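You operate a simulated robot arm through the tools that you are given. There is no shell and no other tool.

You are at the controls of a simulated robot arm. One attempt, no reset.

TASK
Jog the long seam round to the pointer at speed 1, then lock the rolls.
Fine: either way round; the black knob goes back to 0; the blue lever locks.

It is judged by the outcome, as a careful person would: the job done as asked, and still so three seconds after it is handed in. It fails if anything else is knocked over, pushed out of place, dropped, spilled or broken.

THE ROBOT
A 7-joint arm with a fingered hand, fixed in place. Base frame: the origin is at the foot of the arm, x ahead of it, y to its left, z up. Lengths are in m, angles in degrees, forces in N, time in s.
Its first joint turns from -69.0 to 172.0 degrees. Payload 5 kg.
Tool frame: the origin (TCP) lies between the finger pads and is the grasp point; the fingertips stand 0.032 m ahead of it; z points along the fingers, y is the line along which they close. The gripper opens to 0.16 m. The gripper's body begins 0.089 m behind the TCP. The gripper is a hand of 3 fingers: y runs from the thumb to the fingers, the wrist lies at [0, 0, -0.252] in the tool frame, and closing takes about 1.5 s.
Orientation is told as [roll, pitch, yaw] about the base's x, y, z axes, in that order, counted from this pose: with the fingers straight down and closing along the base's y, the tool's x points along the base's -x, its y along +y and its z along -z.

THE INTERFACE
- The arm moves only by the tool arm_command. Its argument "moves" is a list of rows, each a list of 7 numbers: the shift along the tool's x, y, z in units of 500 mm (1.0 is 500 mm), then the turn, a rotation vector about the tool's x, y, z in units of 45 degrees (1.0 is 45 degrees), then the opening, from 0 (shut) to 1 (fully open). In form: [[dx, dy, dz, ax, ay, az, jaw], ...]. A call has 1 to 20 rows; each row is the pose to reach, as a shift and turn from the pose commanded when the call began, along the tool's axes at that moment. A call with a number of a shift or a turn outside -1 to 1 is refused whole. Rows are played at 5 a second. More than 0.05 m and 8.6 degrees between two rows, or a gripper value outside its range, and nothing of the call is played. Where a pose cannot be reached the arm comes as near as it can. A force on the tool above 90 N (or 10 N above the force at the start of the call, whichever is more), or a blocked arm, ends the call early, and 0.2 s more pass. The fingers move at their own pace (about 0.108 m/s each) and stop on an object; they squeeze with about 32 N. The grip force told is the motor's: it shows also when the fingers shut on nothing. Time passes only in rows, and 0.2 s behind the last, so rows that repeat a pose let the fingers close. It gives the time, the measured TCP pose, the force on the tool (base axes), the opening and the grip force at its end, in the units of the frame above (readings bear some noise), with the torque about the TCP (base axes, N m) and any sound that the robot's microphone picked up, and new pictures: "views" is both (left out), scene, wrist or none.
- Cameras (640 x 400 px; columns grow to the right, rows downward): "scene" is fixed at [0.2138, 0.6469, 1.6441]; the picture's right is [-0.74, -0.67, 0.00], its down [-0.44, 0.49, -0.76] and it looks along [0.51, -0.56, -0.65] (base axes); focal length 276 px, centre (320, 200). "wrist" rides on the gripper at [0.065, -0.004, -0.116] in the tool frame; the picture's right is [0.06, 1.00, 0.00], its down [-0.87, 0.05, -0.49] and it looks along [-0.49, 0.03, 0.87] (tool axes); focal length 261 px, centre (320, 200). There is no depth. A picture from a camera that has moved, and an enlarged one, comes with that camera's place and axes in the base frame and with its lens. The place of the scene camera against the robot may be out by one fixed shift of up to 0.018 m in any direction.
- raise_lower(by): slides the trunk up (or, below 0, down) by that many m; the arm rides with it, the base frame stays. It gives what a move gives, with no picture.
- preshape(shape): the hand has 3 fingers and takes this shape, open, in about a second: jaw (thumb against the fingers, like two jaws); tri (thumb and two fingers); tip (a fingertip pinch); poke (one finger out to press); point (the index stretched); flat (the hand flat); cup (the hand cupped); fist (a fist). The gripper value then closes the fingers along that shape, each until it touches; the sizes above hold for jaw. It gives what a move gives, with no picture.
- close_up(camera, box): a new picture of the part [left, top, right, bottom] of that camera's present view, enlarged. It takes no simulated time.
- sign_off(): hands the job in; it is judged then, once.

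Nothing tells you positions but the pictures and the camera data. Unless the task says otherwise, let go and move clear before handing in.

The tools are called after ">>>" by a JSON object that holds its "fn" and its "kwargs". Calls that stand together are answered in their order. arm_command: Moves the arm, as the interface text tells. Its arguments: {"type":"object","properties":{"moves":{"type":"array","items":{"type":"array","items":{"type":"number"}}},"views":{"type":"string","enum":["both","scene","wrist","none"]}},"required":["moves"]} The other tools are called the same way: raise_lower (by) slides the trunk up or down; preshape (shape) gives the hand a shape; close_up (camera, box) takes an enlarged picture of a part of a camera's view; sign_off () hands the job in.

At the start:

```text
t: 0.0
tcp_pos: [0.6077, -0.4118, 1.1868]
ee_rot: [0.0, 0.0, 0.0]
wrist_force: [0.4, 0.7, -0.5]
torque: [-0.01, 0.03, 0.04]
finger_gap: 0.1602
grasp_force: 0.0
shape: jaw
trunk travel left (down, up): [-0.75, 0.19]
```

scene: 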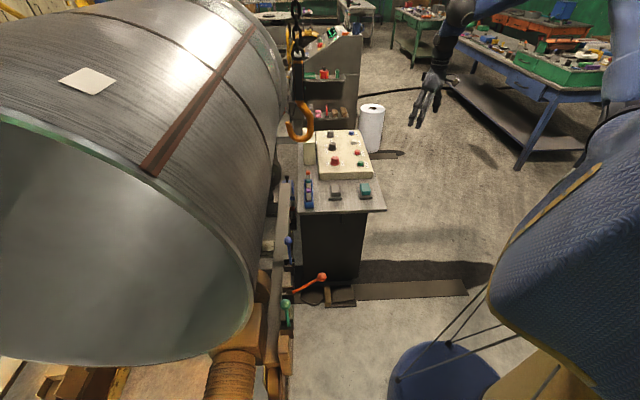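
wrist: 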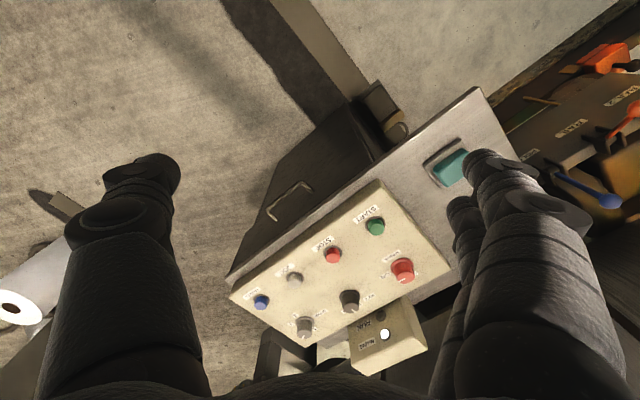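

I see a control console with buttons and knobs, next to a large cylinder on rolls with a dark longitudinal seam, plus colored levers beside it. I'll look closer before moving.

>>> {"fn": "close_up", "kwargs": {"camera": "scene", "box": [270, 110, 400, 220]}}

>>> {"fn": "close_up", "kwargs": {"camera": "scene", "box": [240, 170, 360, 320]}}

>>> {"fn": "close_up", "kwargs": {"camera": "wrist", "box": [220, 180, 460, 380]}}

>>> {"fn": "close_up", "kwargs": {"camera": "wrist", "box": [400, 20, 640, 220]}}

>>> {"fn": "close_up", "kwargs": {"camera": "scene", "box": [0, 0, 300, 200]}}

```text
3.64 times, centred on (335, 165) of scene
camera zoom: at [0.2138, 0.6469, 1.6441], right [-0.74, -0.67, 0.0], down [-0.44, 0.49, -0.76], along [0.51, -0.56, -0.65], focal length 1002 px, centre (266, 327)
```

zoom: 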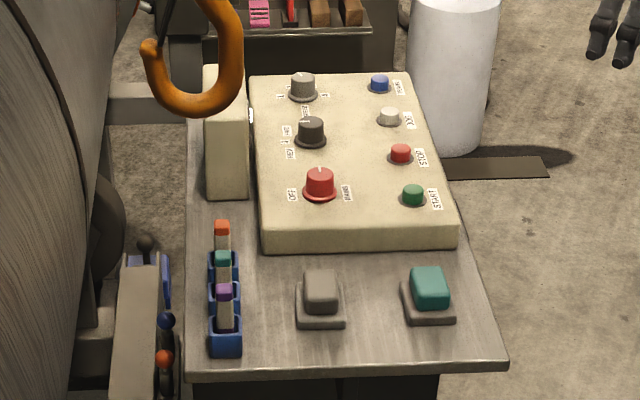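

```text
2.67 times, centred on (300, 245) of scene
camera zoom: at [0.2138, 0.6469, 1.6441], right [-0.74, -0.67, 0.0], down [-0.44, 0.49, -0.76], along [0.51, -0.56, -0.65], focal length 735 px, centre (373, 80)
```

zoom: 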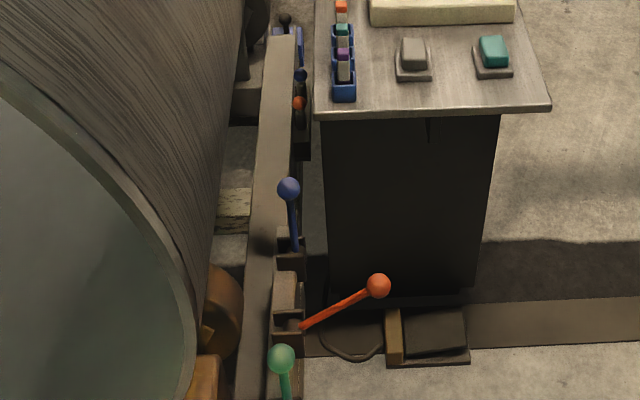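

```text
2.00 times, centred on (340, 280) of wrist
camera zoom: at [0.5448, -0.4165, 1.3026], right [-0.06, 1.0, 0.0], down [0.87, 0.05, 0.49], along [0.49, 0.03, -0.87], focal length 521 px, centre (280, 40)
```

zoom: 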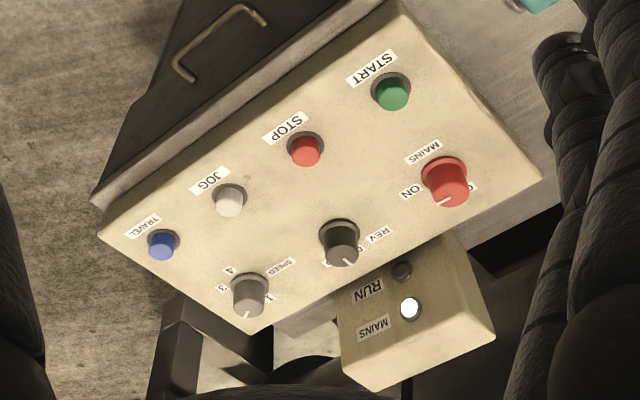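

```text
2.00 times, centred on (520, 120) of wrist
camera zoom: at [0.5448, -0.4165, 1.3026], right [-0.06, 1.0, 0.0], down [0.87, 0.05, 0.49], along [0.49, 0.03, -0.87], focal length 521 px, centre (-80, 360)
```

zoom: 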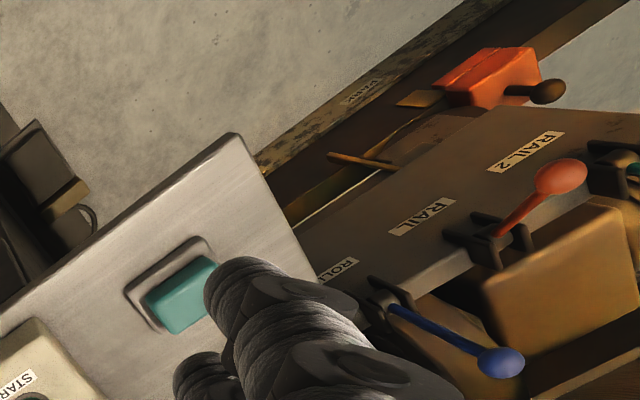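

```text
2.00 times, centred on (150, 100) of scene
camera zoom: at [0.2138, 0.6469, 1.6441], right [-0.74, -0.67, 0.0], down [-0.44, 0.49, -0.76], along [0.51, -0.56, -0.65], focal length 551 px, centre (660, 400)
```

zoom: 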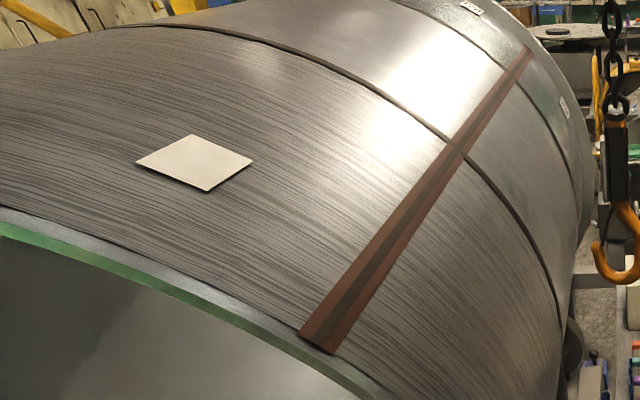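

The mains lamp is lit. I'll zoom further on the knobs, the cylinder surroundings and the lever labels to find the pointer and the current settings.

>>> {"fn": "close_up", "kwargs": {"camera": "wrist", "box": [280, 270, 380, 350]}}

>>> {"fn": "close_up", "kwargs": {"camera": "scene", "box": [310, 120, 380, 180]}}

>>> {"fn": "close_up", "kwargs": {"camera": "scene", "box": [180, 0, 320, 100]}}

>>> {"fn": "close_up", "kwargs": {"camera": "scene", "box": [140, 260, 340, 400]}}

>>> {"fn": "close_up", "kwargs": {"camera": "scene", "box": [0, 100, 180, 220]}}

>>> {"fn": "close_up", "kwargs": {"camera": "scene", "box": [0, 0, 140, 60]}}

>>> {"fn": "close_up", "kwargs": {"camera": "wrist", "box": [520, 20, 640, 220]}}

```text
5.00 times, centred on (330, 310) of wrist
camera zoom: at [0.5448, -0.4165, 1.3026], right [-0.06, 1.0, 0.0], down [0.87, 0.05, 0.49], along [0.49, 0.03, -0.87], focal length 1303 px, centre (270, -350)
```

zoom: 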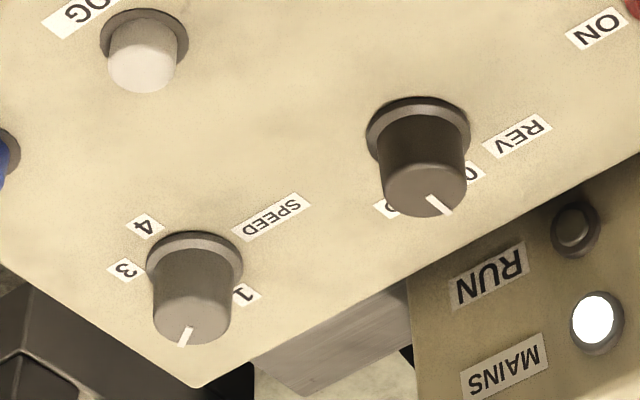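

```text
6.67 times, centred on (345, 150) of scene
camera zoom: at [0.2138, 0.6469, 1.6441], right [-0.74, -0.67, 0.0], down [-0.44, 0.49, -0.76], along [0.51, -0.56, -0.65], focal length 1837 px, centre (153, 533)
```

zoom: 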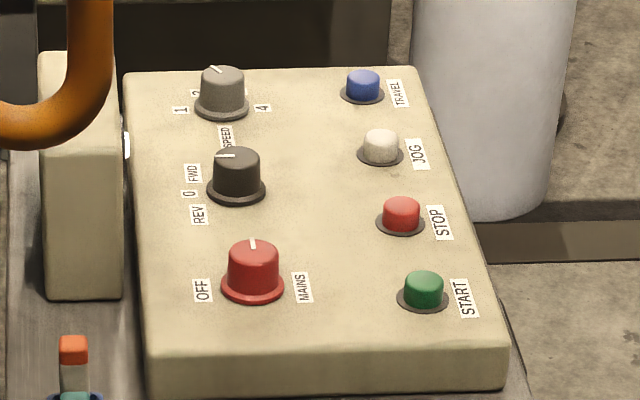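

```text
4.00 times, centred on (250, 50) of scene
camera zoom: at [0.2138, 0.6469, 1.6441], right [-0.74, -0.67, 0.0], down [-0.44, 0.49, -0.76], along [0.51, -0.56, -0.65], focal length 1102 px, centre (600, 800)
```

zoom: 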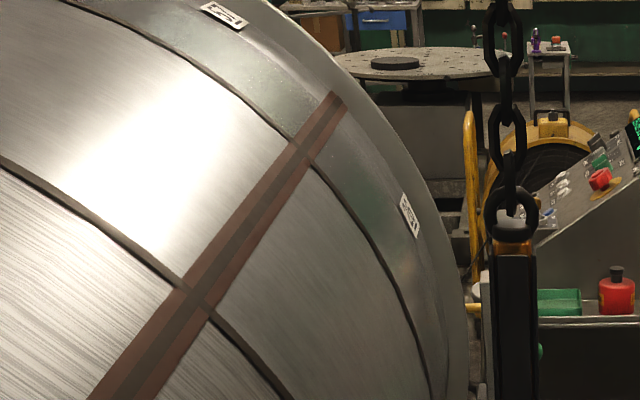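

```text
2.86 times, centred on (240, 330) of scene
camera zoom: at [0.2138, 0.6469, 1.6441], right [-0.74, -0.67, 0.0], down [-0.44, 0.49, -0.76], along [0.51, -0.56, -0.65], focal length 787 px, centre (549, -171)
```

zoom: 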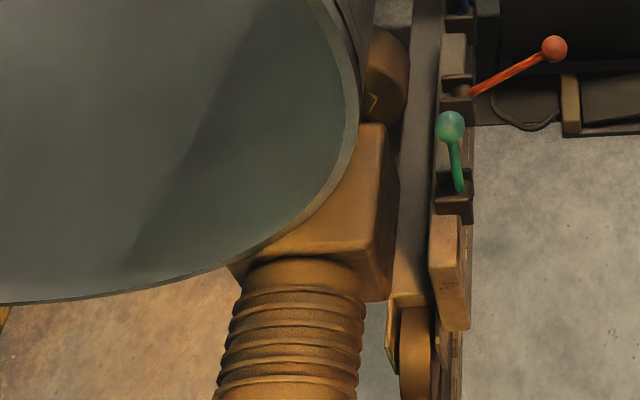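

```text
3.33 times, centred on (90, 160) of scene
camera zoom: at [0.2138, 0.6469, 1.6441], right [-0.74, -0.67, 0.0], down [-0.44, 0.49, -0.76], along [0.51, -0.56, -0.65], focal length 918 px, centre (1087, 333)
```

zoom: 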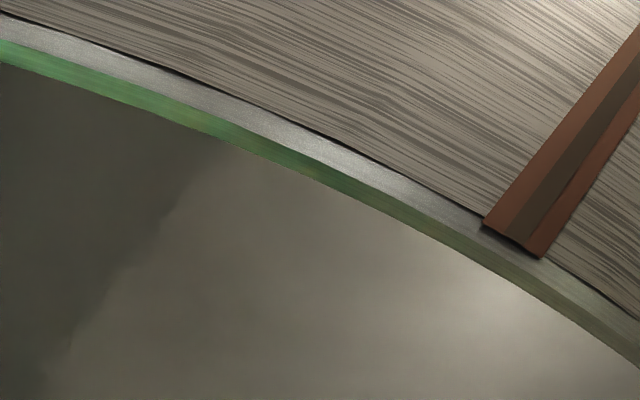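

```text
4.57 times, centred on (70, 30) of scene
camera zoom: at [0.2138, 0.6469, 1.6441], right [-0.74, -0.67, 0.0], down [-0.44, 0.49, -0.76], along [0.51, -0.56, -0.65], focal length 1260 px, centre (1463, 977)
```

zoom: 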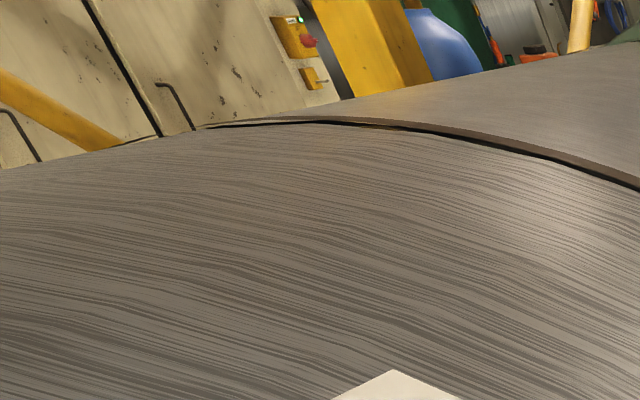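

```text
2.00 times, centred on (580, 120) of wrist
camera zoom: at [0.5448, -0.4165, 1.3026], right [-0.06, 1.0, 0.0], down [0.87, 0.05, 0.49], along [0.49, 0.03, -0.87], focal length 521 px, centre (-200, 360)
```

zoom: 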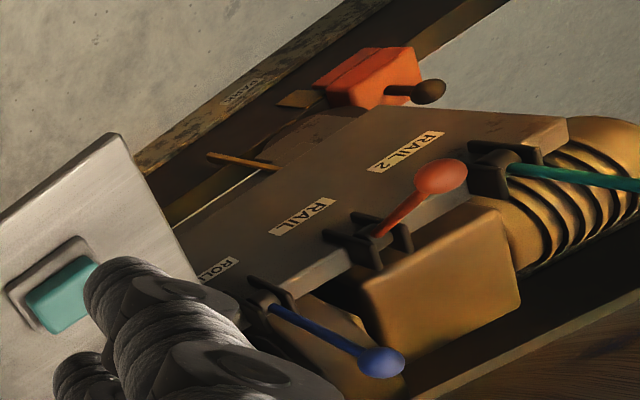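

The speed knob looks to be at 2, the black knob at 0 and the blue lever upright. I haven't found the pointer yet, so I'll tilt the hand outward to look around with the wrist camera.

>>> {"fn": "arm_command", "kwargs": {"moves": [[0, 0, 0, 0, -0.17, 0, 1], [0, 0, 0, 0, -0.34, 0, 1], [0, 0, 0, 0, -0.5, 0, 1], [0, 0, 0, 0, -0.67, 0, 1], [0, 0, 0, 0, -0.84, 0, 1], [0, 0, 0, 0, -1, 0, 1], [0, 0, 0, 0, -1, 0, 1]]}}

```text
t: 1.6
tcp_pos: [0.6086, -0.4117, 1.1868]
ee_rot: [-0.2, -41.4, 0.0]
wrist_force: [0.2, -0.8, 0.6]
torque: [0.03, -0.02, -0.02]
finger_gap: 0.1599
grasp_force: 0.0
shape: jaw
out of reach, approached as far as the arm can: row 6, 7
trunk travel left (down, up): [-0.75, 0.19]
camera wrist: at [0.4842, -0.4159, 1.2304], right [-0.05, 1.0, -0.04], down [0.33, 0.05, 0.94], along [0.94, 0.03, -0.33], focal length 261 px, centre (320, 200)
```

scene: 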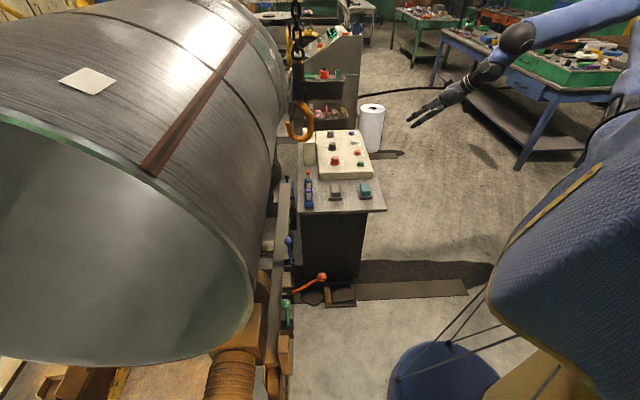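
wrist: 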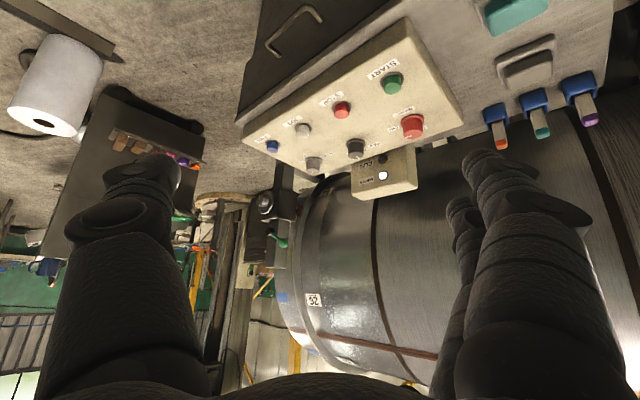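

The view now takes in the vessel's side (upside down). I'll zoom on the stand by the far end and on the labels.

>>> {"fn": "close_up", "kwargs": {"camera": "wrist", "box": [220, 140, 460, 390]}}

>>> {"fn": "close_up", "kwargs": {"camera": "wrist", "box": [230, 170, 340, 260]}}

>>> {"fn": "close_up", "kwargs": {"camera": "wrist", "box": [420, 0, 640, 180]}}

```text
1.60 times, centred on (340, 265) of wrist
camera zoom: at [0.4842, -0.4159, 1.2304], right [-0.05, 1.0, -0.04], down [0.33, 0.05, 0.94], along [0.94, 0.03, -0.33], focal length 417 px, centre (288, 96)
```

zoom: 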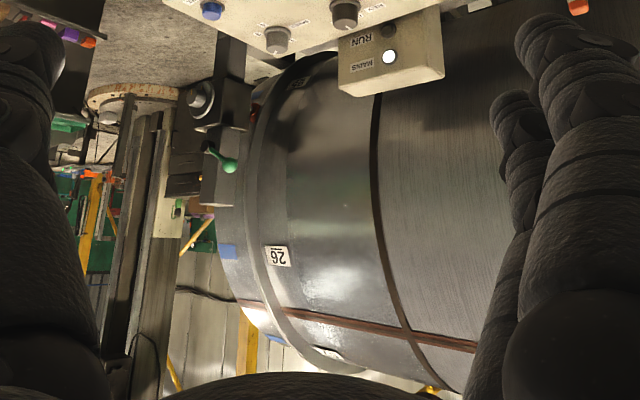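

```text
4.44 times, centred on (285, 215) of wrist
camera zoom: at [0.4842, -0.4159, 1.2304], right [-0.05, 1.0, -0.04], down [0.33, 0.05, 0.94], along [0.94, 0.03, -0.33], focal length 1158 px, centre (476, 133)
```

zoom: 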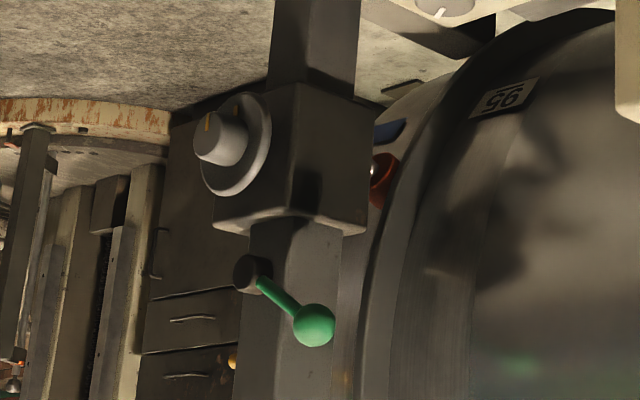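

```text
2.22 times, centred on (530, 90) of wrist
camera zoom: at [0.4842, -0.4159, 1.2304], right [-0.05, 1.0, -0.04], down [0.33, 0.05, 0.94], along [0.94, 0.03, -0.33], focal length 579 px, centre (-147, 444)
```

zoom: 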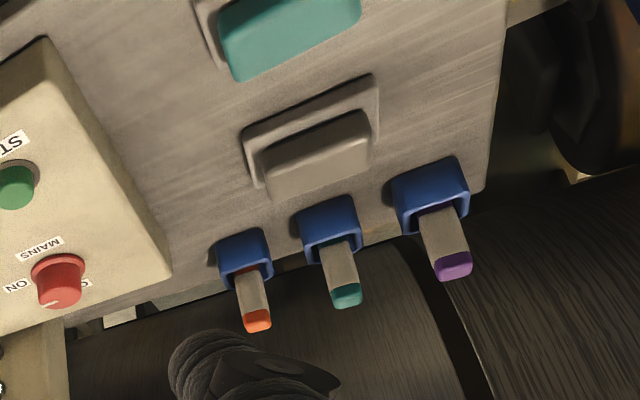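

A "26" tag and seam are visible near the vessel's far end, but the pointer isn't clear yet. I'll move the hand left and up and yaw toward the vessel for a better look.

>>> {"fn": "arm_command", "kwargs": {"moves": [[-0.007, 0.05, -0.027, -0.082, 0, -0.094, 1], [-0.014, 0.1, -0.054, -0.164, 0, -0.189, 1], [-0.021, 0.15, -0.081, -0.246, 0, -0.283, 1], [-0.028, 0.2, -0.108, -0.328, 0, -0.377, 1], [-0.035, 0.25, -0.135, -0.41, 0, -0.472, 1], [-0.042, 0.3, -0.162, -0.492, 0, -0.566, 1], [-0.049, 0.35, -0.189, -0.574, 0, -0.66, 1], [-0.056, 0.4, -0.216, -0.656, 0, -0.755, 1], [-0.056, 0.4, -0.216, -0.656, 0, -0.755, 1]]}}

```text
t: 3.6
tcp_pos: [0.5671, -0.2114, 1.2879]
ee_rot: [-0.2, -41.1, 45.2]
wrist_force: [-0.6, -0.1, -0.5]
torque: [-0.01, 0.02, -0.01]
finger_gap: 0.16
grasp_force: 0.1
shape: jaw
out of reach, approached as far as the arm can: row 1, 2, 3, 4, 5, 6, 7, 8, 9
trunk travel left (down, up): [-0.75, 0.19]
camera wrist: at [0.483, -0.3038, 1.3324], right [-0.74, 0.67, -0.04], down [0.19, 0.27, 0.94], along [0.64, 0.69, -0.33], focal length 261 px, centre (320, 200)
```

scene: 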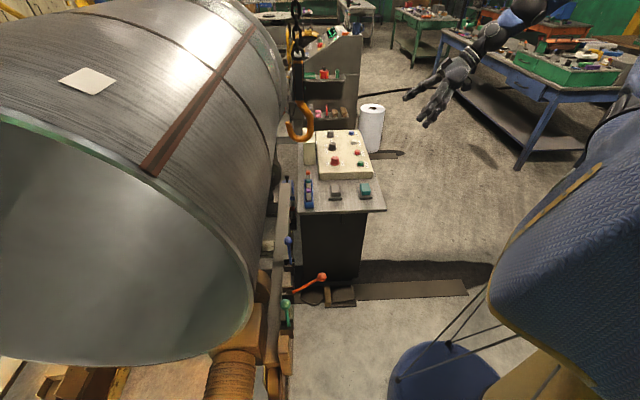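
wrist: 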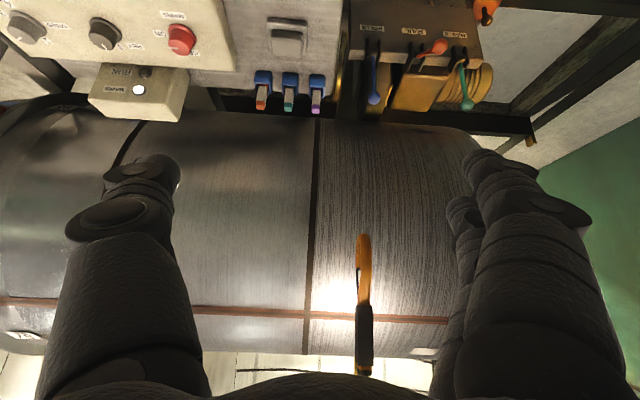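

Now most of the vessel is in view, along with the three labelled levers and the hook. I'll zoom on each part.

>>> {"fn": "close_up", "kwargs": {"camera": "wrist", "box": [330, 0, 530, 130]}}

>>> {"fn": "close_up", "kwargs": {"camera": "wrist", "box": [0, 100, 180, 380]}}

>>> {"fn": "close_up", "kwargs": {"camera": "wrist", "box": [180, 80, 480, 370]}}

>>> {"fn": "close_up", "kwargs": {"camera": "wrist", "box": [0, 0, 240, 140]}}

```text
3.08 times, centred on (430, 65) of wrist
camera zoom: at [0.483, -0.3038, 1.3324], right [-0.74, 0.67, -0.04], down [0.19, 0.27, 0.94], along [0.64, 0.69, -0.33], focal length 802 px, centre (-18, 615)
```

zoom: 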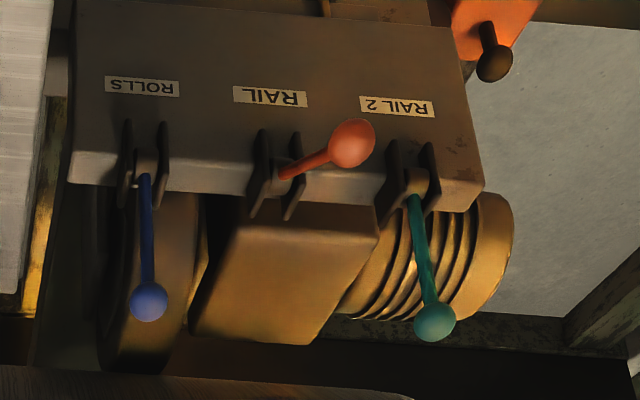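

```text
1.43 times, centred on (90, 240) of wrist
camera zoom: at [0.483, -0.3038, 1.3324], right [-0.74, 0.67, -0.04], down [0.19, 0.27, 0.94], along [0.64, 0.69, -0.33], focal length 372 px, centre (649, 143)
```

zoom: 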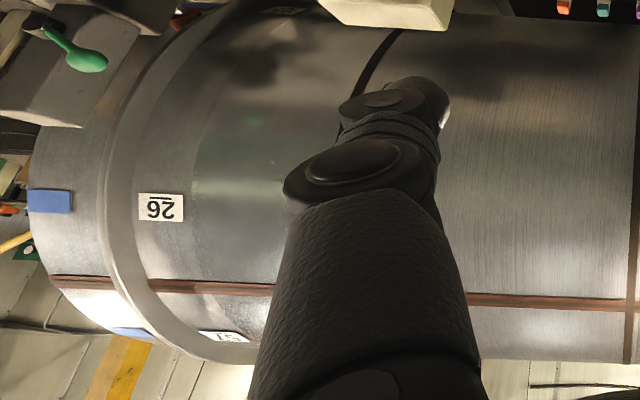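

```text
1.38 times, centred on (330, 225) of wrist
camera zoom: at [0.483, -0.3038, 1.3324], right [-0.74, 0.67, -0.04], down [0.19, 0.27, 0.94], along [0.64, 0.69, -0.33], focal length 360 px, centre (306, 166)
```

zoom: 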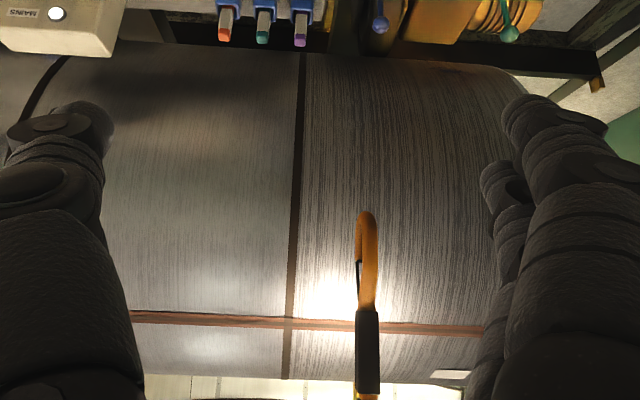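

```text
2.67 times, centred on (120, 70) of wrist
camera zoom: at [0.483, -0.3038, 1.3324], right [-0.74, 0.67, -0.04], down [0.19, 0.27, 0.94], along [0.64, 0.69, -0.33], focal length 695 px, centre (853, 547)
```

zoom: 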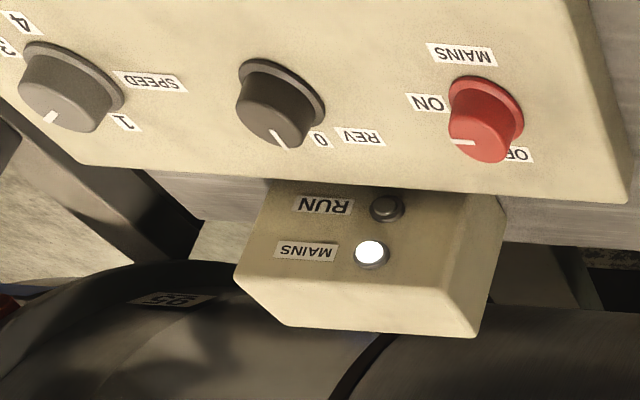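

The levers read ROLLS (blue), RAIL 1 (orange) and RAIL 2 (green). A red object sits near the far end, by the vessel's side, and I'll zoom in on it.

>>> {"fn": "close_up", "kwargs": {"camera": "wrist", "box": [0, 70, 60, 130]}}

>>> {"fn": "close_up", "kwargs": {"camera": "wrist", "box": [0, 60, 40, 360]}}

>>> {"fn": "close_up", "kwargs": {"camera": "wrist", "box": [440, 80, 640, 200]}}

```text
6.67 times, centred on (30, 100) of wrist
camera zoom: at [0.483, -0.3038, 1.3324], right [-0.74, 0.67, -0.04], down [0.19, 0.27, 0.94], along [0.64, 0.69, -0.33], focal length 1738 px, centre (2253, 867)
```

zoom: 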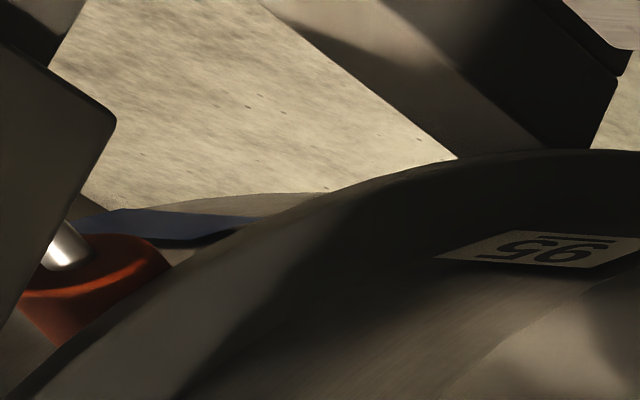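

```text
1.33 times, centred on (20, 210) of wrist
camera zoom: at [0.483, -0.3038, 1.3324], right [-0.74, 0.67, -0.04], down [0.19, 0.27, 0.94], along [0.64, 0.69, -0.33], focal length 348 px, centre (720, 187)
```

zoom: 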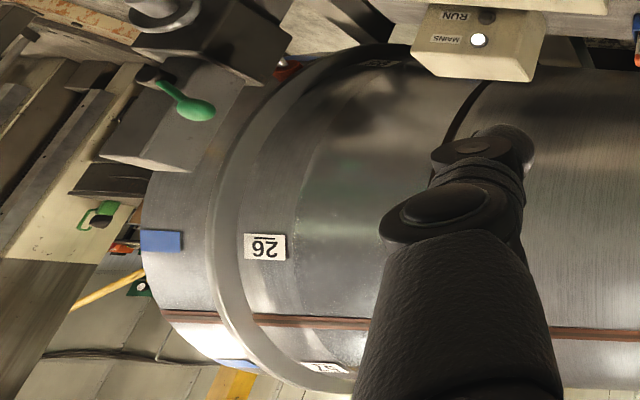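

```text
3.20 times, centred on (540, 140) of wrist
camera zoom: at [0.483, -0.3038, 1.3324], right [-0.74, 0.67, -0.04], down [0.19, 0.27, 0.94], along [0.64, 0.69, -0.33], focal length 834 px, centre (-384, 392)
```

zoom: 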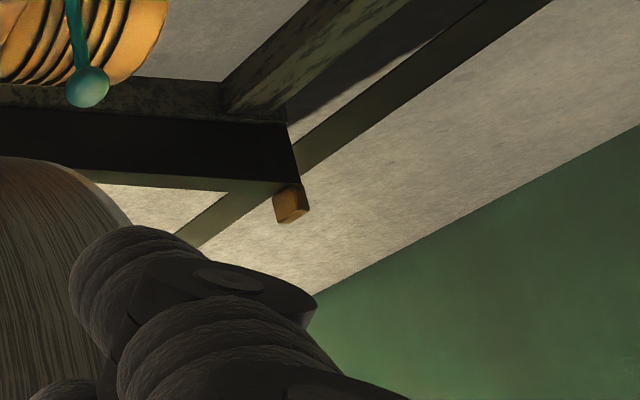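

The red object is just a support roller, so the pointer must be elsewhere. I'll fold the fingers into the poke shape to clear the view, then look toward the near end of the vessel.

>>> {"fn": "preshape", "kwargs": {"shape": "poke"}}

>>> {"fn": "arm_command", "kwargs": {"moves": [[0, 0, 0, -0.109, 0, -0.126, 1], [0, 0, 0, -0.219, 0, -0.252, 1], [0, 0, 0, -0.328, 0, -0.377, 1], [0, 0, 0, -0.437, 0, -0.503, 1], [0, 0, 0, -0.547, 0, -0.629, 1], [0, 0, 0, -0.656, 0, -0.755, 1], [0, 0, 0, -0.656, 0, -0.755, 1]]}}

```text
t: 4.5
tcp_pos: [0.568, -0.2116, 1.2871]
ee_rot: [-0.2, -41.2, 45.2]
wrist_force: [0.1, -0.7, -0.4]
torque: [0.03, 0.01, 0.02]
finger_gap: 0.0
grasp_force: 0.0
shape: poke
trunk travel left (down, up): [-0.75, 0.19]
```

```text
t: 6.1
tcp_pos: [0.5679, -0.2137, 1.2887]
ee_rot: [-0.6, -41.0, 90.5]
wrist_force: [-0.6, -0.4, 0.6]
torque: [-0.01, -0.01, 0.01]
finger_gap: 0.0
grasp_force: 0.0
shape: poke
trunk travel left (down, up): [-0.75, 0.19]
camera wrist: at [0.5721, -0.3394, 1.3334], right [-1.0, -0.05, -0.05], down [-0.06, 0.33, 0.94], along [-0.03, 0.94, -0.34], focal length 261 px, centre (320, 200)
```

scene: 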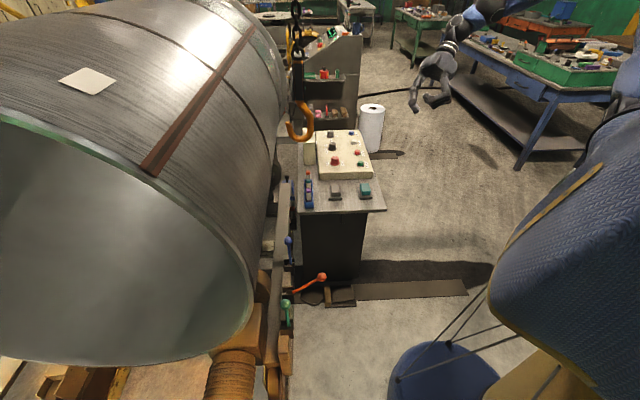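
wrist: 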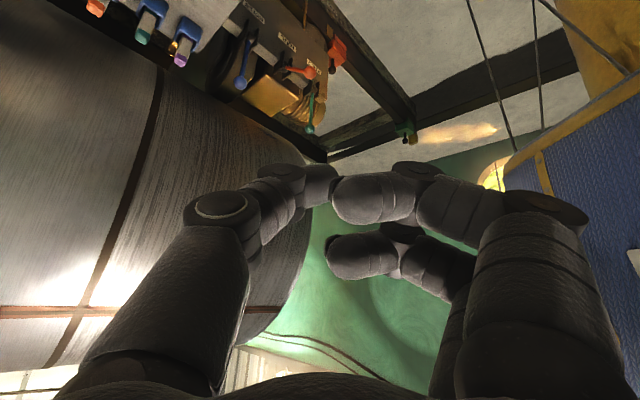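

The pointer is still not obvious. I'll zoom on the frame parts in this view.

>>> {"fn": "close_up", "kwargs": {"camera": "wrist", "box": [200, 0, 440, 170]}}

>>> {"fn": "close_up", "kwargs": {"camera": "wrist", "box": [0, 230, 340, 400]}}

>>> {"fn": "close_up", "kwargs": {"camera": "scene", "box": [0, 280, 300, 400]}}

>>> {"fn": "close_up", "kwargs": {"camera": "scene", "box": [240, 150, 320, 260]}}

```text
2.35 times, centred on (320, 85) of wrist
camera zoom: at [0.5721, -0.3394, 1.3334], right [-1.0, -0.05, -0.05], down [-0.06, 0.33, 0.94], along [-0.03, 0.94, -0.34], focal length 613 px, centre (320, 471)
```

zoom: 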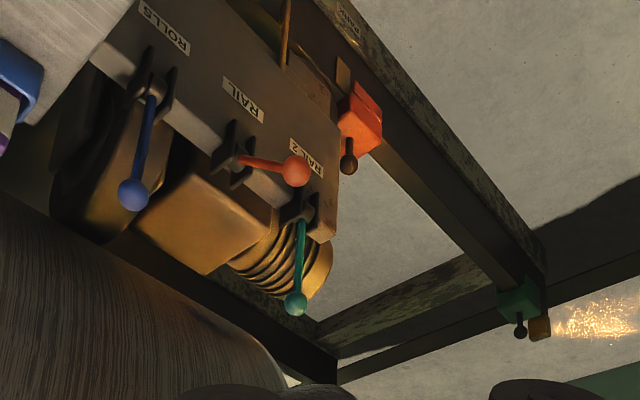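

```text
1.88 times, centred on (170, 315) of wrist
camera zoom: at [0.5721, -0.3394, 1.3334], right [-1.0, -0.05, -0.05], down [-0.06, 0.33, 0.94], along [-0.03, 0.94, -0.34], focal length 491 px, centre (602, -16)
```

zoom: 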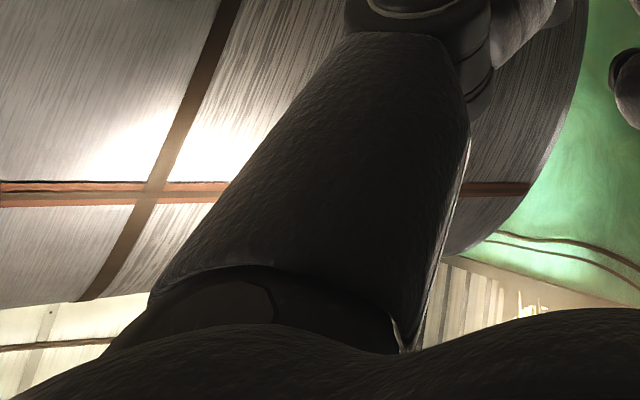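

```text
2.13 times, centred on (150, 340) of scene
camera zoom: at [0.2138, 0.6469, 1.6441], right [-0.74, -0.67, 0.0], down [-0.44, 0.49, -0.76], along [0.51, -0.56, -0.65], focal length 588 px, centre (683, -99)
```

zoom: 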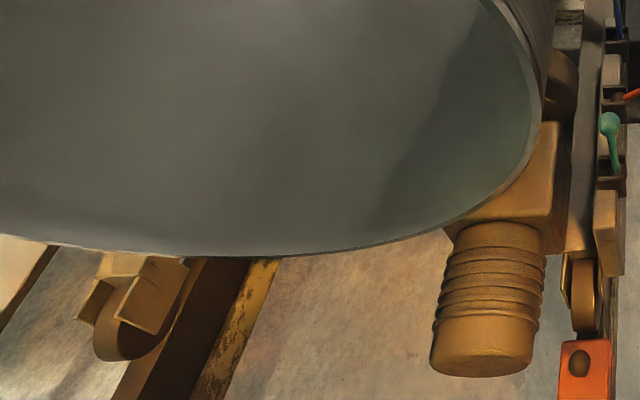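

```text
3.64 times, centred on (280, 205) of scene
camera zoom: at [0.2138, 0.6469, 1.6441], right [-0.74, -0.67, 0.0], down [-0.44, 0.49, -0.76], along [0.51, -0.56, -0.65], focal length 1002 px, centre (466, 182)
```

zoom: 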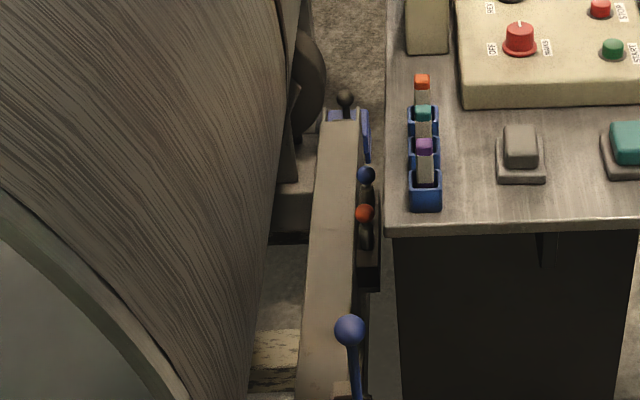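

I'll make a fist and raise the trunk to get an unobstructed look at the top and far end of the vessel.

>>> {"fn": "preshape", "kwargs": {"shape": "fist"}}

>>> {"fn": "raise_lower", "kwargs": {"by": 0.19}}

>>> {"fn": "arm_command", "kwargs": {"moves": [[0, 0, 0, 0.109, 0, 0.126, 0], [0, 0, 0, 0.219, 0, 0.252, 0], [0, 0, 0, 0.328, 0, 0.377, 0], [0, 0, 0, 0.437, 0, 0.503, 0], [0, 0, 0, 0.547, 0, 0.629, 0], [0, 0, 0, 0.547, 0, 0.629, 0]]}}

```text
t: 7.0
tcp_pos: [0.5679, -0.2132, 1.2894]
ee_rot: [-0.6, -40.9, 90.4]
wrist_force: [0.4, 0.0, -0.2]
torque: [-0.01, -0.03, -0.02]
finger_gap: 0.0001
grasp_force: 0.1
shape: fist
trunk travel left (down, up): [-0.75, 0.19]
```

```text
t: 9.1
tcp_pos: [0.5692, -0.2141, 1.478]
ee_rot: [-0.5, -41.0, 90.5]
wrist_force: [-0.3, 0.1, 0.5]
torque: [0.02, 0.01, 0.03]
finger_gap: 0.0
grasp_force: 0.1
shape: fist
trunk travel left (down, up): [-0.94, 0.0]
```

```text
t: 10.5
tcp_pos: [0.5681, -0.2143, 1.4787]
ee_rot: [-0.6, -41.2, 52.8]
wrist_force: [0.6, 0.6, -0.2]
torque: [0.01, 0.03, -0.01]
finger_gap: 0.0
grasp_force: 0.1
shape: fist
trunk travel left (down, up): [-0.94, 0.0]
camera wrist: at [0.4961, -0.3161, 1.522], right [-0.82, 0.57, -0.05], down [0.15, 0.3, 0.94], along [0.55, 0.77, -0.33], focal length 261 px, centre (320, 200)
```

scene: 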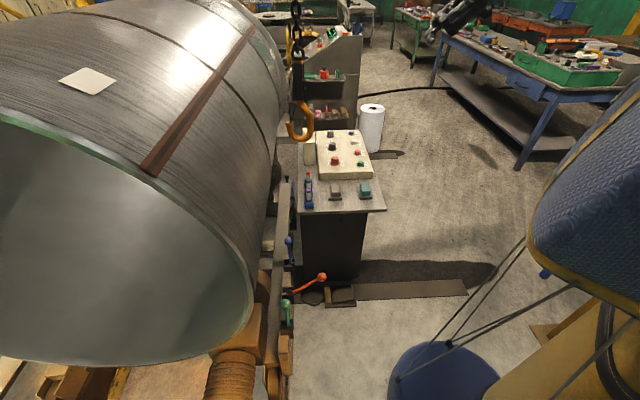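
wrist: 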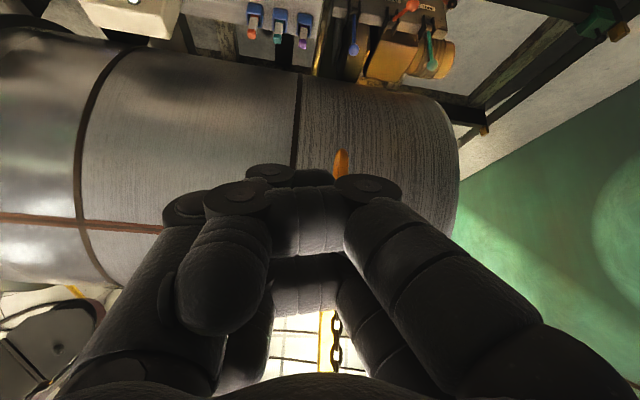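

The fist blocks more than the jaw did. I'll go back to the jaw shape at this height and sweep.

>>> {"fn": "preshape", "kwargs": {"shape": "jaw"}}

>>> {"fn": "arm_command", "kwargs": {"moves": [[0, 0, 0, 0, 0, 0, 1], [0, 0, 0, 0, 0, 0, 1]], "views": "wrist"}}

>>> {"fn": "arm_command", "kwargs": {"moves": [[0, 0, 0, 0.109, 0, 0.126, 1], [0, 0, 0, 0.219, 0, 0.252, 1], [0, 0, 0, 0.328, 0, 0.377, 1], [0, 0, 0, 0.437, 0, 0.503, 1], [0, 0, 0, 0.437, 0, 0.503, 1]], "views": "wrist"}}

```text
t: 11.4
tcp_pos: [0.5679, -0.2133, 1.4777]
ee_rot: [-0.5, -41.2, 52.8]
wrist_force: [0.2, 0.2, 0.7]
torque: [-0.02, 0.0, -0.02]
finger_gap: 0.1601
grasp_force: 0.2
shape: jaw
trunk travel left (down, up): [-0.94, 0.0]
```

```text
t: 12.0
tcp_pos: [0.5675, -0.2138, 1.4792]
ee_rot: [-0.4, -41.2, 52.7]
wrist_force: [0.2, 0.1, 0.6]
torque: [-0.01, 0.01, 0.01]
finger_gap: 0.16
grasp_force: 0.2
shape: jaw
trunk travel left (down, up): [-0.94, 0.0]
camera wrist: at [0.496, -0.3158, 1.5222], right [-0.82, 0.57, -0.05], down [0.15, 0.3, 0.94], along [0.55, 0.77, -0.33], focal length 261 px, centre (320, 200)
```

wrist: 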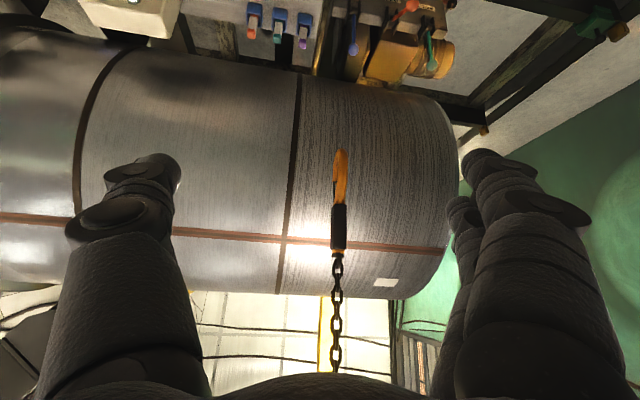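

```text
t: 13.2
tcp_pos: [0.6058, -0.2226, 1.499]
ee_rot: [-0.2, -41.4, 22.6]
wrist_force: [-0.3, -0.4, 0.1]
torque: [-0.01, -0.02, 0.01]
finger_gap: 0.1598
grasp_force: 0.0
shape: jaw
out of reach, approached as far as the arm can: row 2, 3, 4, 5
trunk travel left (down, up): [-0.94, 0.0]
camera wrist: at [0.4925, -0.276, 1.5428], right [-0.42, 0.9, -0.04], down [0.28, 0.18, 0.94], along [0.86, 0.39, -0.33], focal length 261 px, centre (320, 200)
```

wrist: 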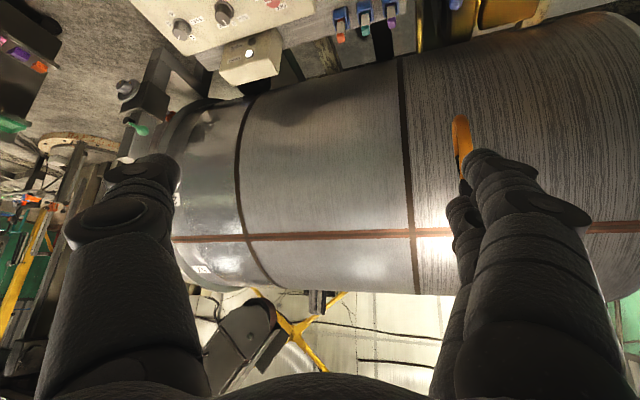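

Something small shows above the vessel's top edge at about (320,300), so I'll zoom in there and on the far end.

>>> {"fn": "close_up", "kwargs": {"camera": "wrist", "box": [170, 240, 450, 390]}}

>>> {"fn": "close_up", "kwargs": {"camera": "wrist", "box": [100, 60, 260, 180]}}

>>> {"fn": "close_up", "kwargs": {"camera": "wrist", "box": [280, 10, 480, 130]}}

```text
2.29 times, centred on (310, 315) of wrist
camera zoom: at [0.4925, -0.276, 1.5428], right [-0.42, 0.9, -0.04], down [0.28, 0.18, 0.94], along [0.86, 0.39, -0.33], focal length 596 px, centre (343, -63)
```

zoom: 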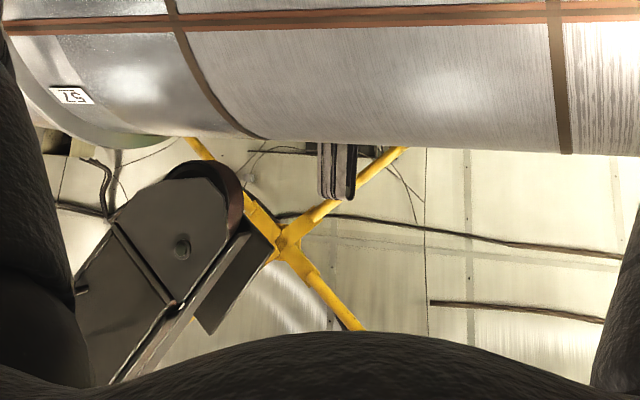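

```text
3.33 times, centred on (180, 120) of wrist
camera zoom: at [0.4925, -0.276, 1.5428], right [-0.42, 0.9, -0.04], down [0.28, 0.18, 0.94], along [0.86, 0.39, -0.33], focal length 869 px, centre (787, 467)
```

zoom: 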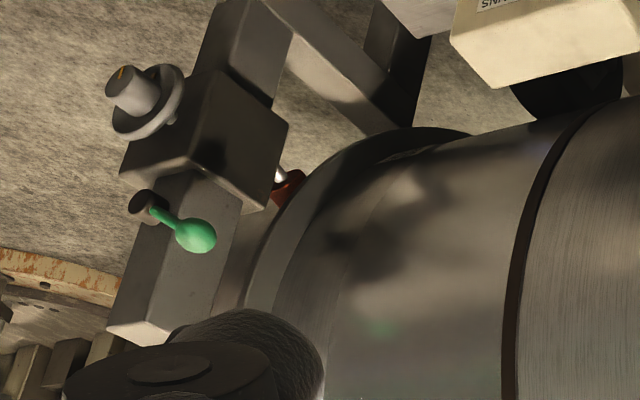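

```text
3.20 times, centred on (380, 70) of wrist
camera zoom: at [0.4925, -0.276, 1.5428], right [-0.42, 0.9, -0.04], down [0.28, 0.18, 0.94], along [0.86, 0.39, -0.33], focal length 834 px, centre (128, 616)
```

zoom: 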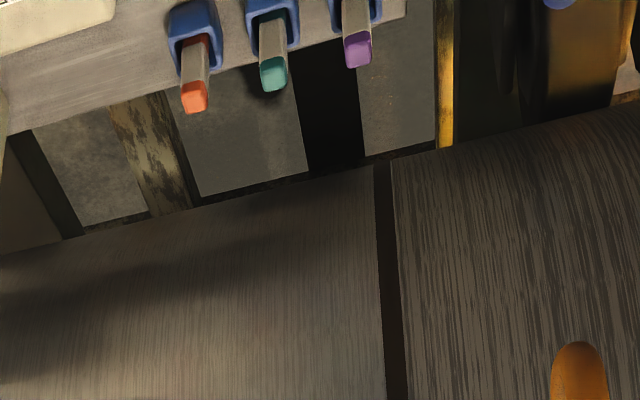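

A block on the column at the far end carries a silver-and-red part facing the vessel, which may be the pointer. I'll move the hand closer to inspect it.

>>> {"fn": "arm_command", "kwargs": {"moves": [[0.024, -0.07, 0.038, 0, 0, 0, 1], [0.048, -0.14, 0.076, 0, 0, 0, 1], [0.073, -0.211, 0.114, 0, 0, 0, 1], [0.097, -0.281, 0.152, 0, 0, 0, 1], [0.121, -0.351, 0.19, 0, 0, 0, 1], [0.145, -0.421, 0.227, 0, 0, 0, 1], [0.17, -0.492, 0.265, 0, 0, 0, 1], [0.194, -0.562, 0.303, 0, 0, 0, 1], [0.218, -0.632, 0.341, 0, 0, 0, 1], [0.218, -0.632, 0.341, 0, 0, 0, 1]]}}

```text
t: 15.4
tcp_pos: [0.7541, -0.5011, 1.2988]
ee_rot: [-0.3, -41.5, 22.7]
wrist_force: [0.4, 0.3, 0.9]
torque: [-0.02, -0.02, -0.03]
finger_gap: 0.1599
grasp_force: 0.0
shape: jaw
trunk travel left (down, up): [-0.94, 0.0]
camera wrist: at [0.6416, -0.5543, 1.3424], right [-0.43, 0.9, -0.04], down [0.28, 0.18, 0.94], along [0.86, 0.39, -0.33], focal length 261 px, centre (320, 200)
```

scene: 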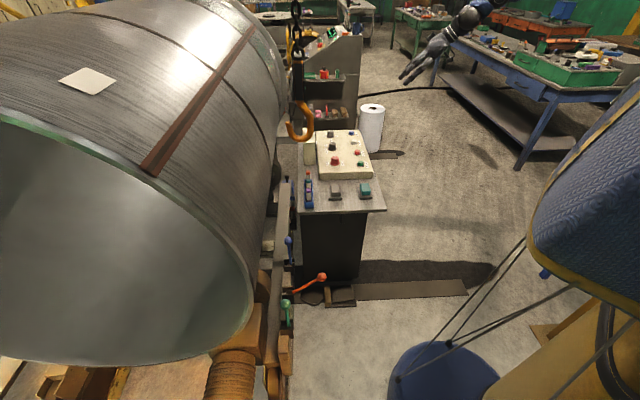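
wrist: 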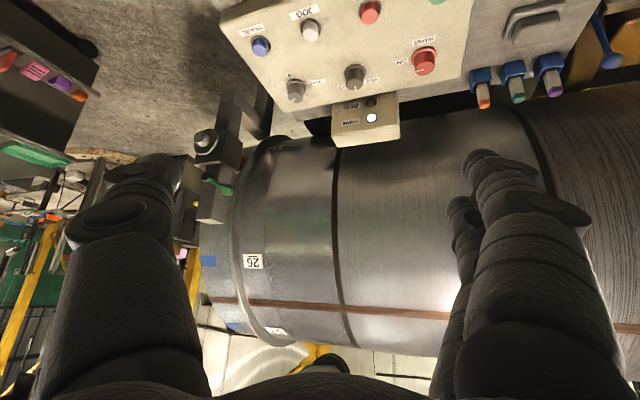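

>>> {"fn": "close_up", "kwargs": {"camera": "wrist", "box": [170, 80, 350, 230]}}

>>> {"fn": "close_up", "kwargs": {"camera": "wrist", "box": [170, 220, 350, 370]}}

>>> {"fn": "close_up", "kwargs": {"camera": "wrist", "box": [220, 0, 460, 150]}}

>>> {"fn": "close_up", "kwargs": {"camera": "wrist", "box": [190, 90, 260, 150]}}

```text
2.67 times, centred on (260, 155) of wrist
camera zoom: at [0.6416, -0.5543, 1.3424], right [-0.43, 0.9, -0.04], down [0.28, 0.18, 0.94], along [0.86, 0.39, -0.33], focal length 695 px, centre (480, 320)
```

zoom: 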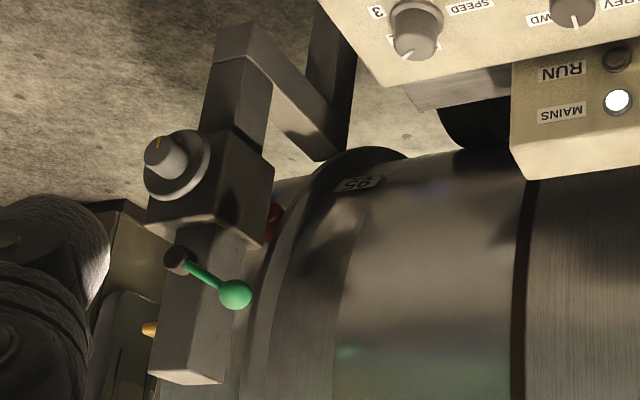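

```text
2.67 times, centred on (260, 295) of wrist
camera zoom: at [0.6416, -0.5543, 1.3424], right [-0.43, 0.9, -0.04], down [0.28, 0.18, 0.94], along [0.86, 0.39, -0.33], focal length 695 px, centre (480, -53)
```

zoom: 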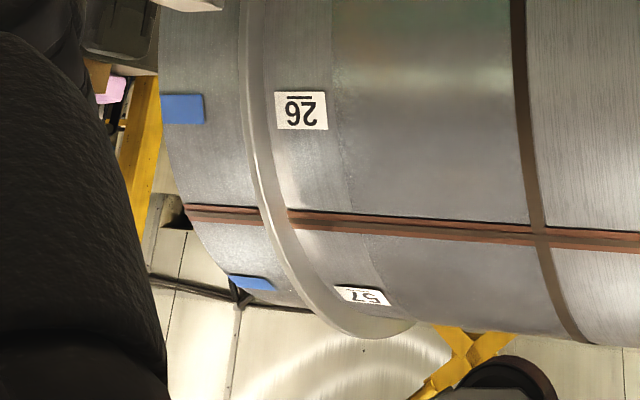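

```text
2.67 times, centred on (340, 75) of wrist
camera zoom: at [0.6416, -0.5543, 1.3424], right [-0.43, 0.9, -0.04], down [0.28, 0.18, 0.94], along [0.86, 0.39, -0.33], focal length 695 px, centre (267, 533)
```

zoom: 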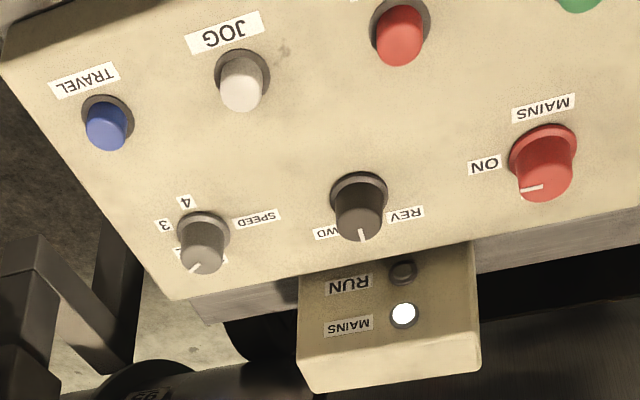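

```text
6.67 times, centred on (225, 120) of wrist
camera zoom: at [0.6416, -0.5543, 1.3424], right [-0.43, 0.9, -0.04], down [0.28, 0.18, 0.94], along [0.86, 0.39, -0.33], focal length 1738 px, centre (953, 733)
```

zoom: 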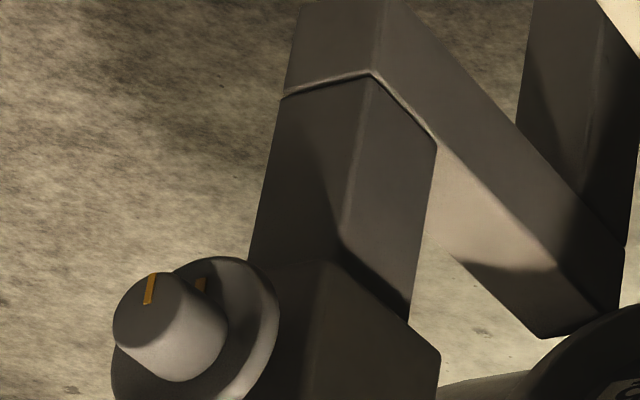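

The far-end device is a measuring wheel with a dial, not a pointer. The hook hangs near (0.77, 0.13, 1.23), so I'll keep clear of it while going high to look over the top of the vessel.

>>> {"fn": "arm_command", "kwargs": {"moves": [[-0.032, 0.062, -0.052, -0.024, 0, -0.028, 1], [-0.064, 0.124, -0.104, -0.049, 0, -0.056, 1], [-0.096, 0.186, -0.155, -0.073, 0, -0.083, 1], [-0.127, 0.248, -0.207, -0.098, 0, -0.111, 1], [-0.159, 0.31, -0.259, -0.122, 0, -0.139, 1], [-0.191, 0.372, -0.311, -0.147, 0, -0.167, 1], [-0.223, 0.434, -0.363, -0.171, 0, -0.195, 1], [-0.255, 0.496, -0.414, -0.196, 0, -0.222, 1], [-0.287, 0.558, -0.466, -0.22, 0, -0.25, 1], [-0.319, 0.62, -0.518, -0.245, 0, -0.278, 1], [-0.351, 0.682, -0.57, -0.269, 0, -0.306, 1], [-0.382, 0.744, -0.622, -0.294, 0, -0.334, 1], [-0.414, 0.806, -0.673, -0.318, 0, -0.361, 1], [-0.446, 0.868, -0.725, -0.343, 0, -0.389, 1], [-0.478, 0.93, -0.777, -0.367, 0, -0.417, 1]]}}

```text
t: 18.6
tcp_pos: [0.506, -0.1029, 1.7487]
ee_rot: [-0.4, -41.3, 47.9]
wrist_force: [0.8, 0.5, 1.1]
torque: [-0.05, 0.02, -0.05]
finger_gap: 0.1597
grasp_force: 0.0
shape: jaw
trunk travel left (down, up): [-0.94, 0.0]
camera wrist: at [0.4237, -0.1982, 1.7928], right [-0.77, 0.64, -0.05], down [0.18, 0.28, 0.94], along [0.61, 0.72, -0.33], focal length 261 px, centre (320, 200)
```

scene: 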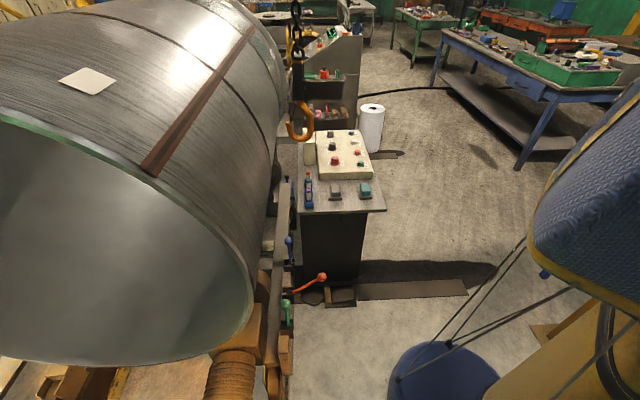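
wrist: 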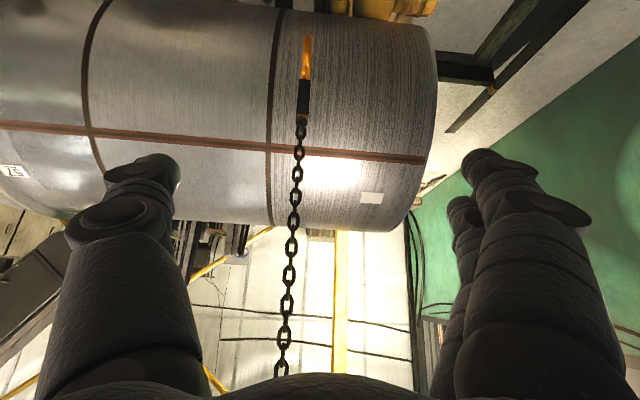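

A thin pointed item is visible near the vessel's near end, top back, at about (432,185). I'll zoom in.

>>> {"fn": "close_up", "kwargs": {"camera": "wrist", "box": [360, 140, 480, 240]}}

>>> {"fn": "close_up", "kwargs": {"camera": "wrist", "box": [160, 180, 420, 340]}}

```text
4.00 times, centred on (420, 190) of wrist
camera zoom: at [0.4237, -0.1982, 1.7928], right [-0.77, 0.64, -0.05], down [0.18, 0.28, 0.94], along [0.61, 0.72, -0.33], focal length 1043 px, centre (-80, 240)
```

zoom: 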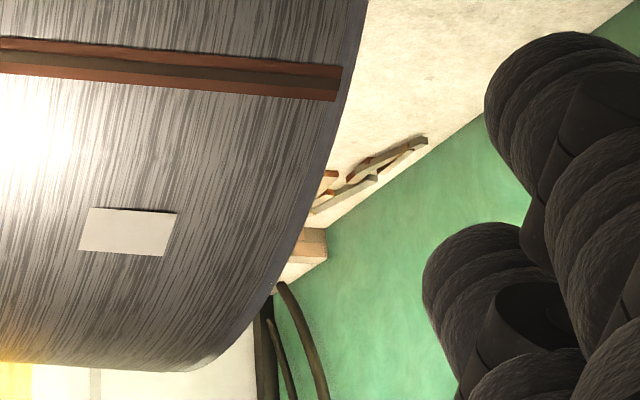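

```text
2.46 times, centred on (290, 260) of wrist
camera zoom: at [0.4237, -0.1982, 1.7928], right [-0.77, 0.64, -0.05], down [0.18, 0.28, 0.94], along [0.61, 0.72, -0.33], focal length 642 px, centre (394, 52)
```

zoom: 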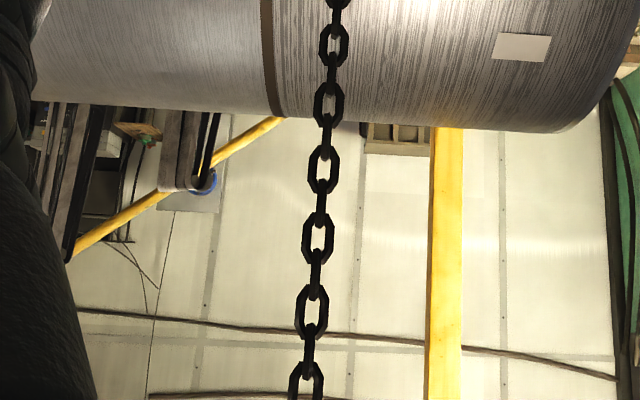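

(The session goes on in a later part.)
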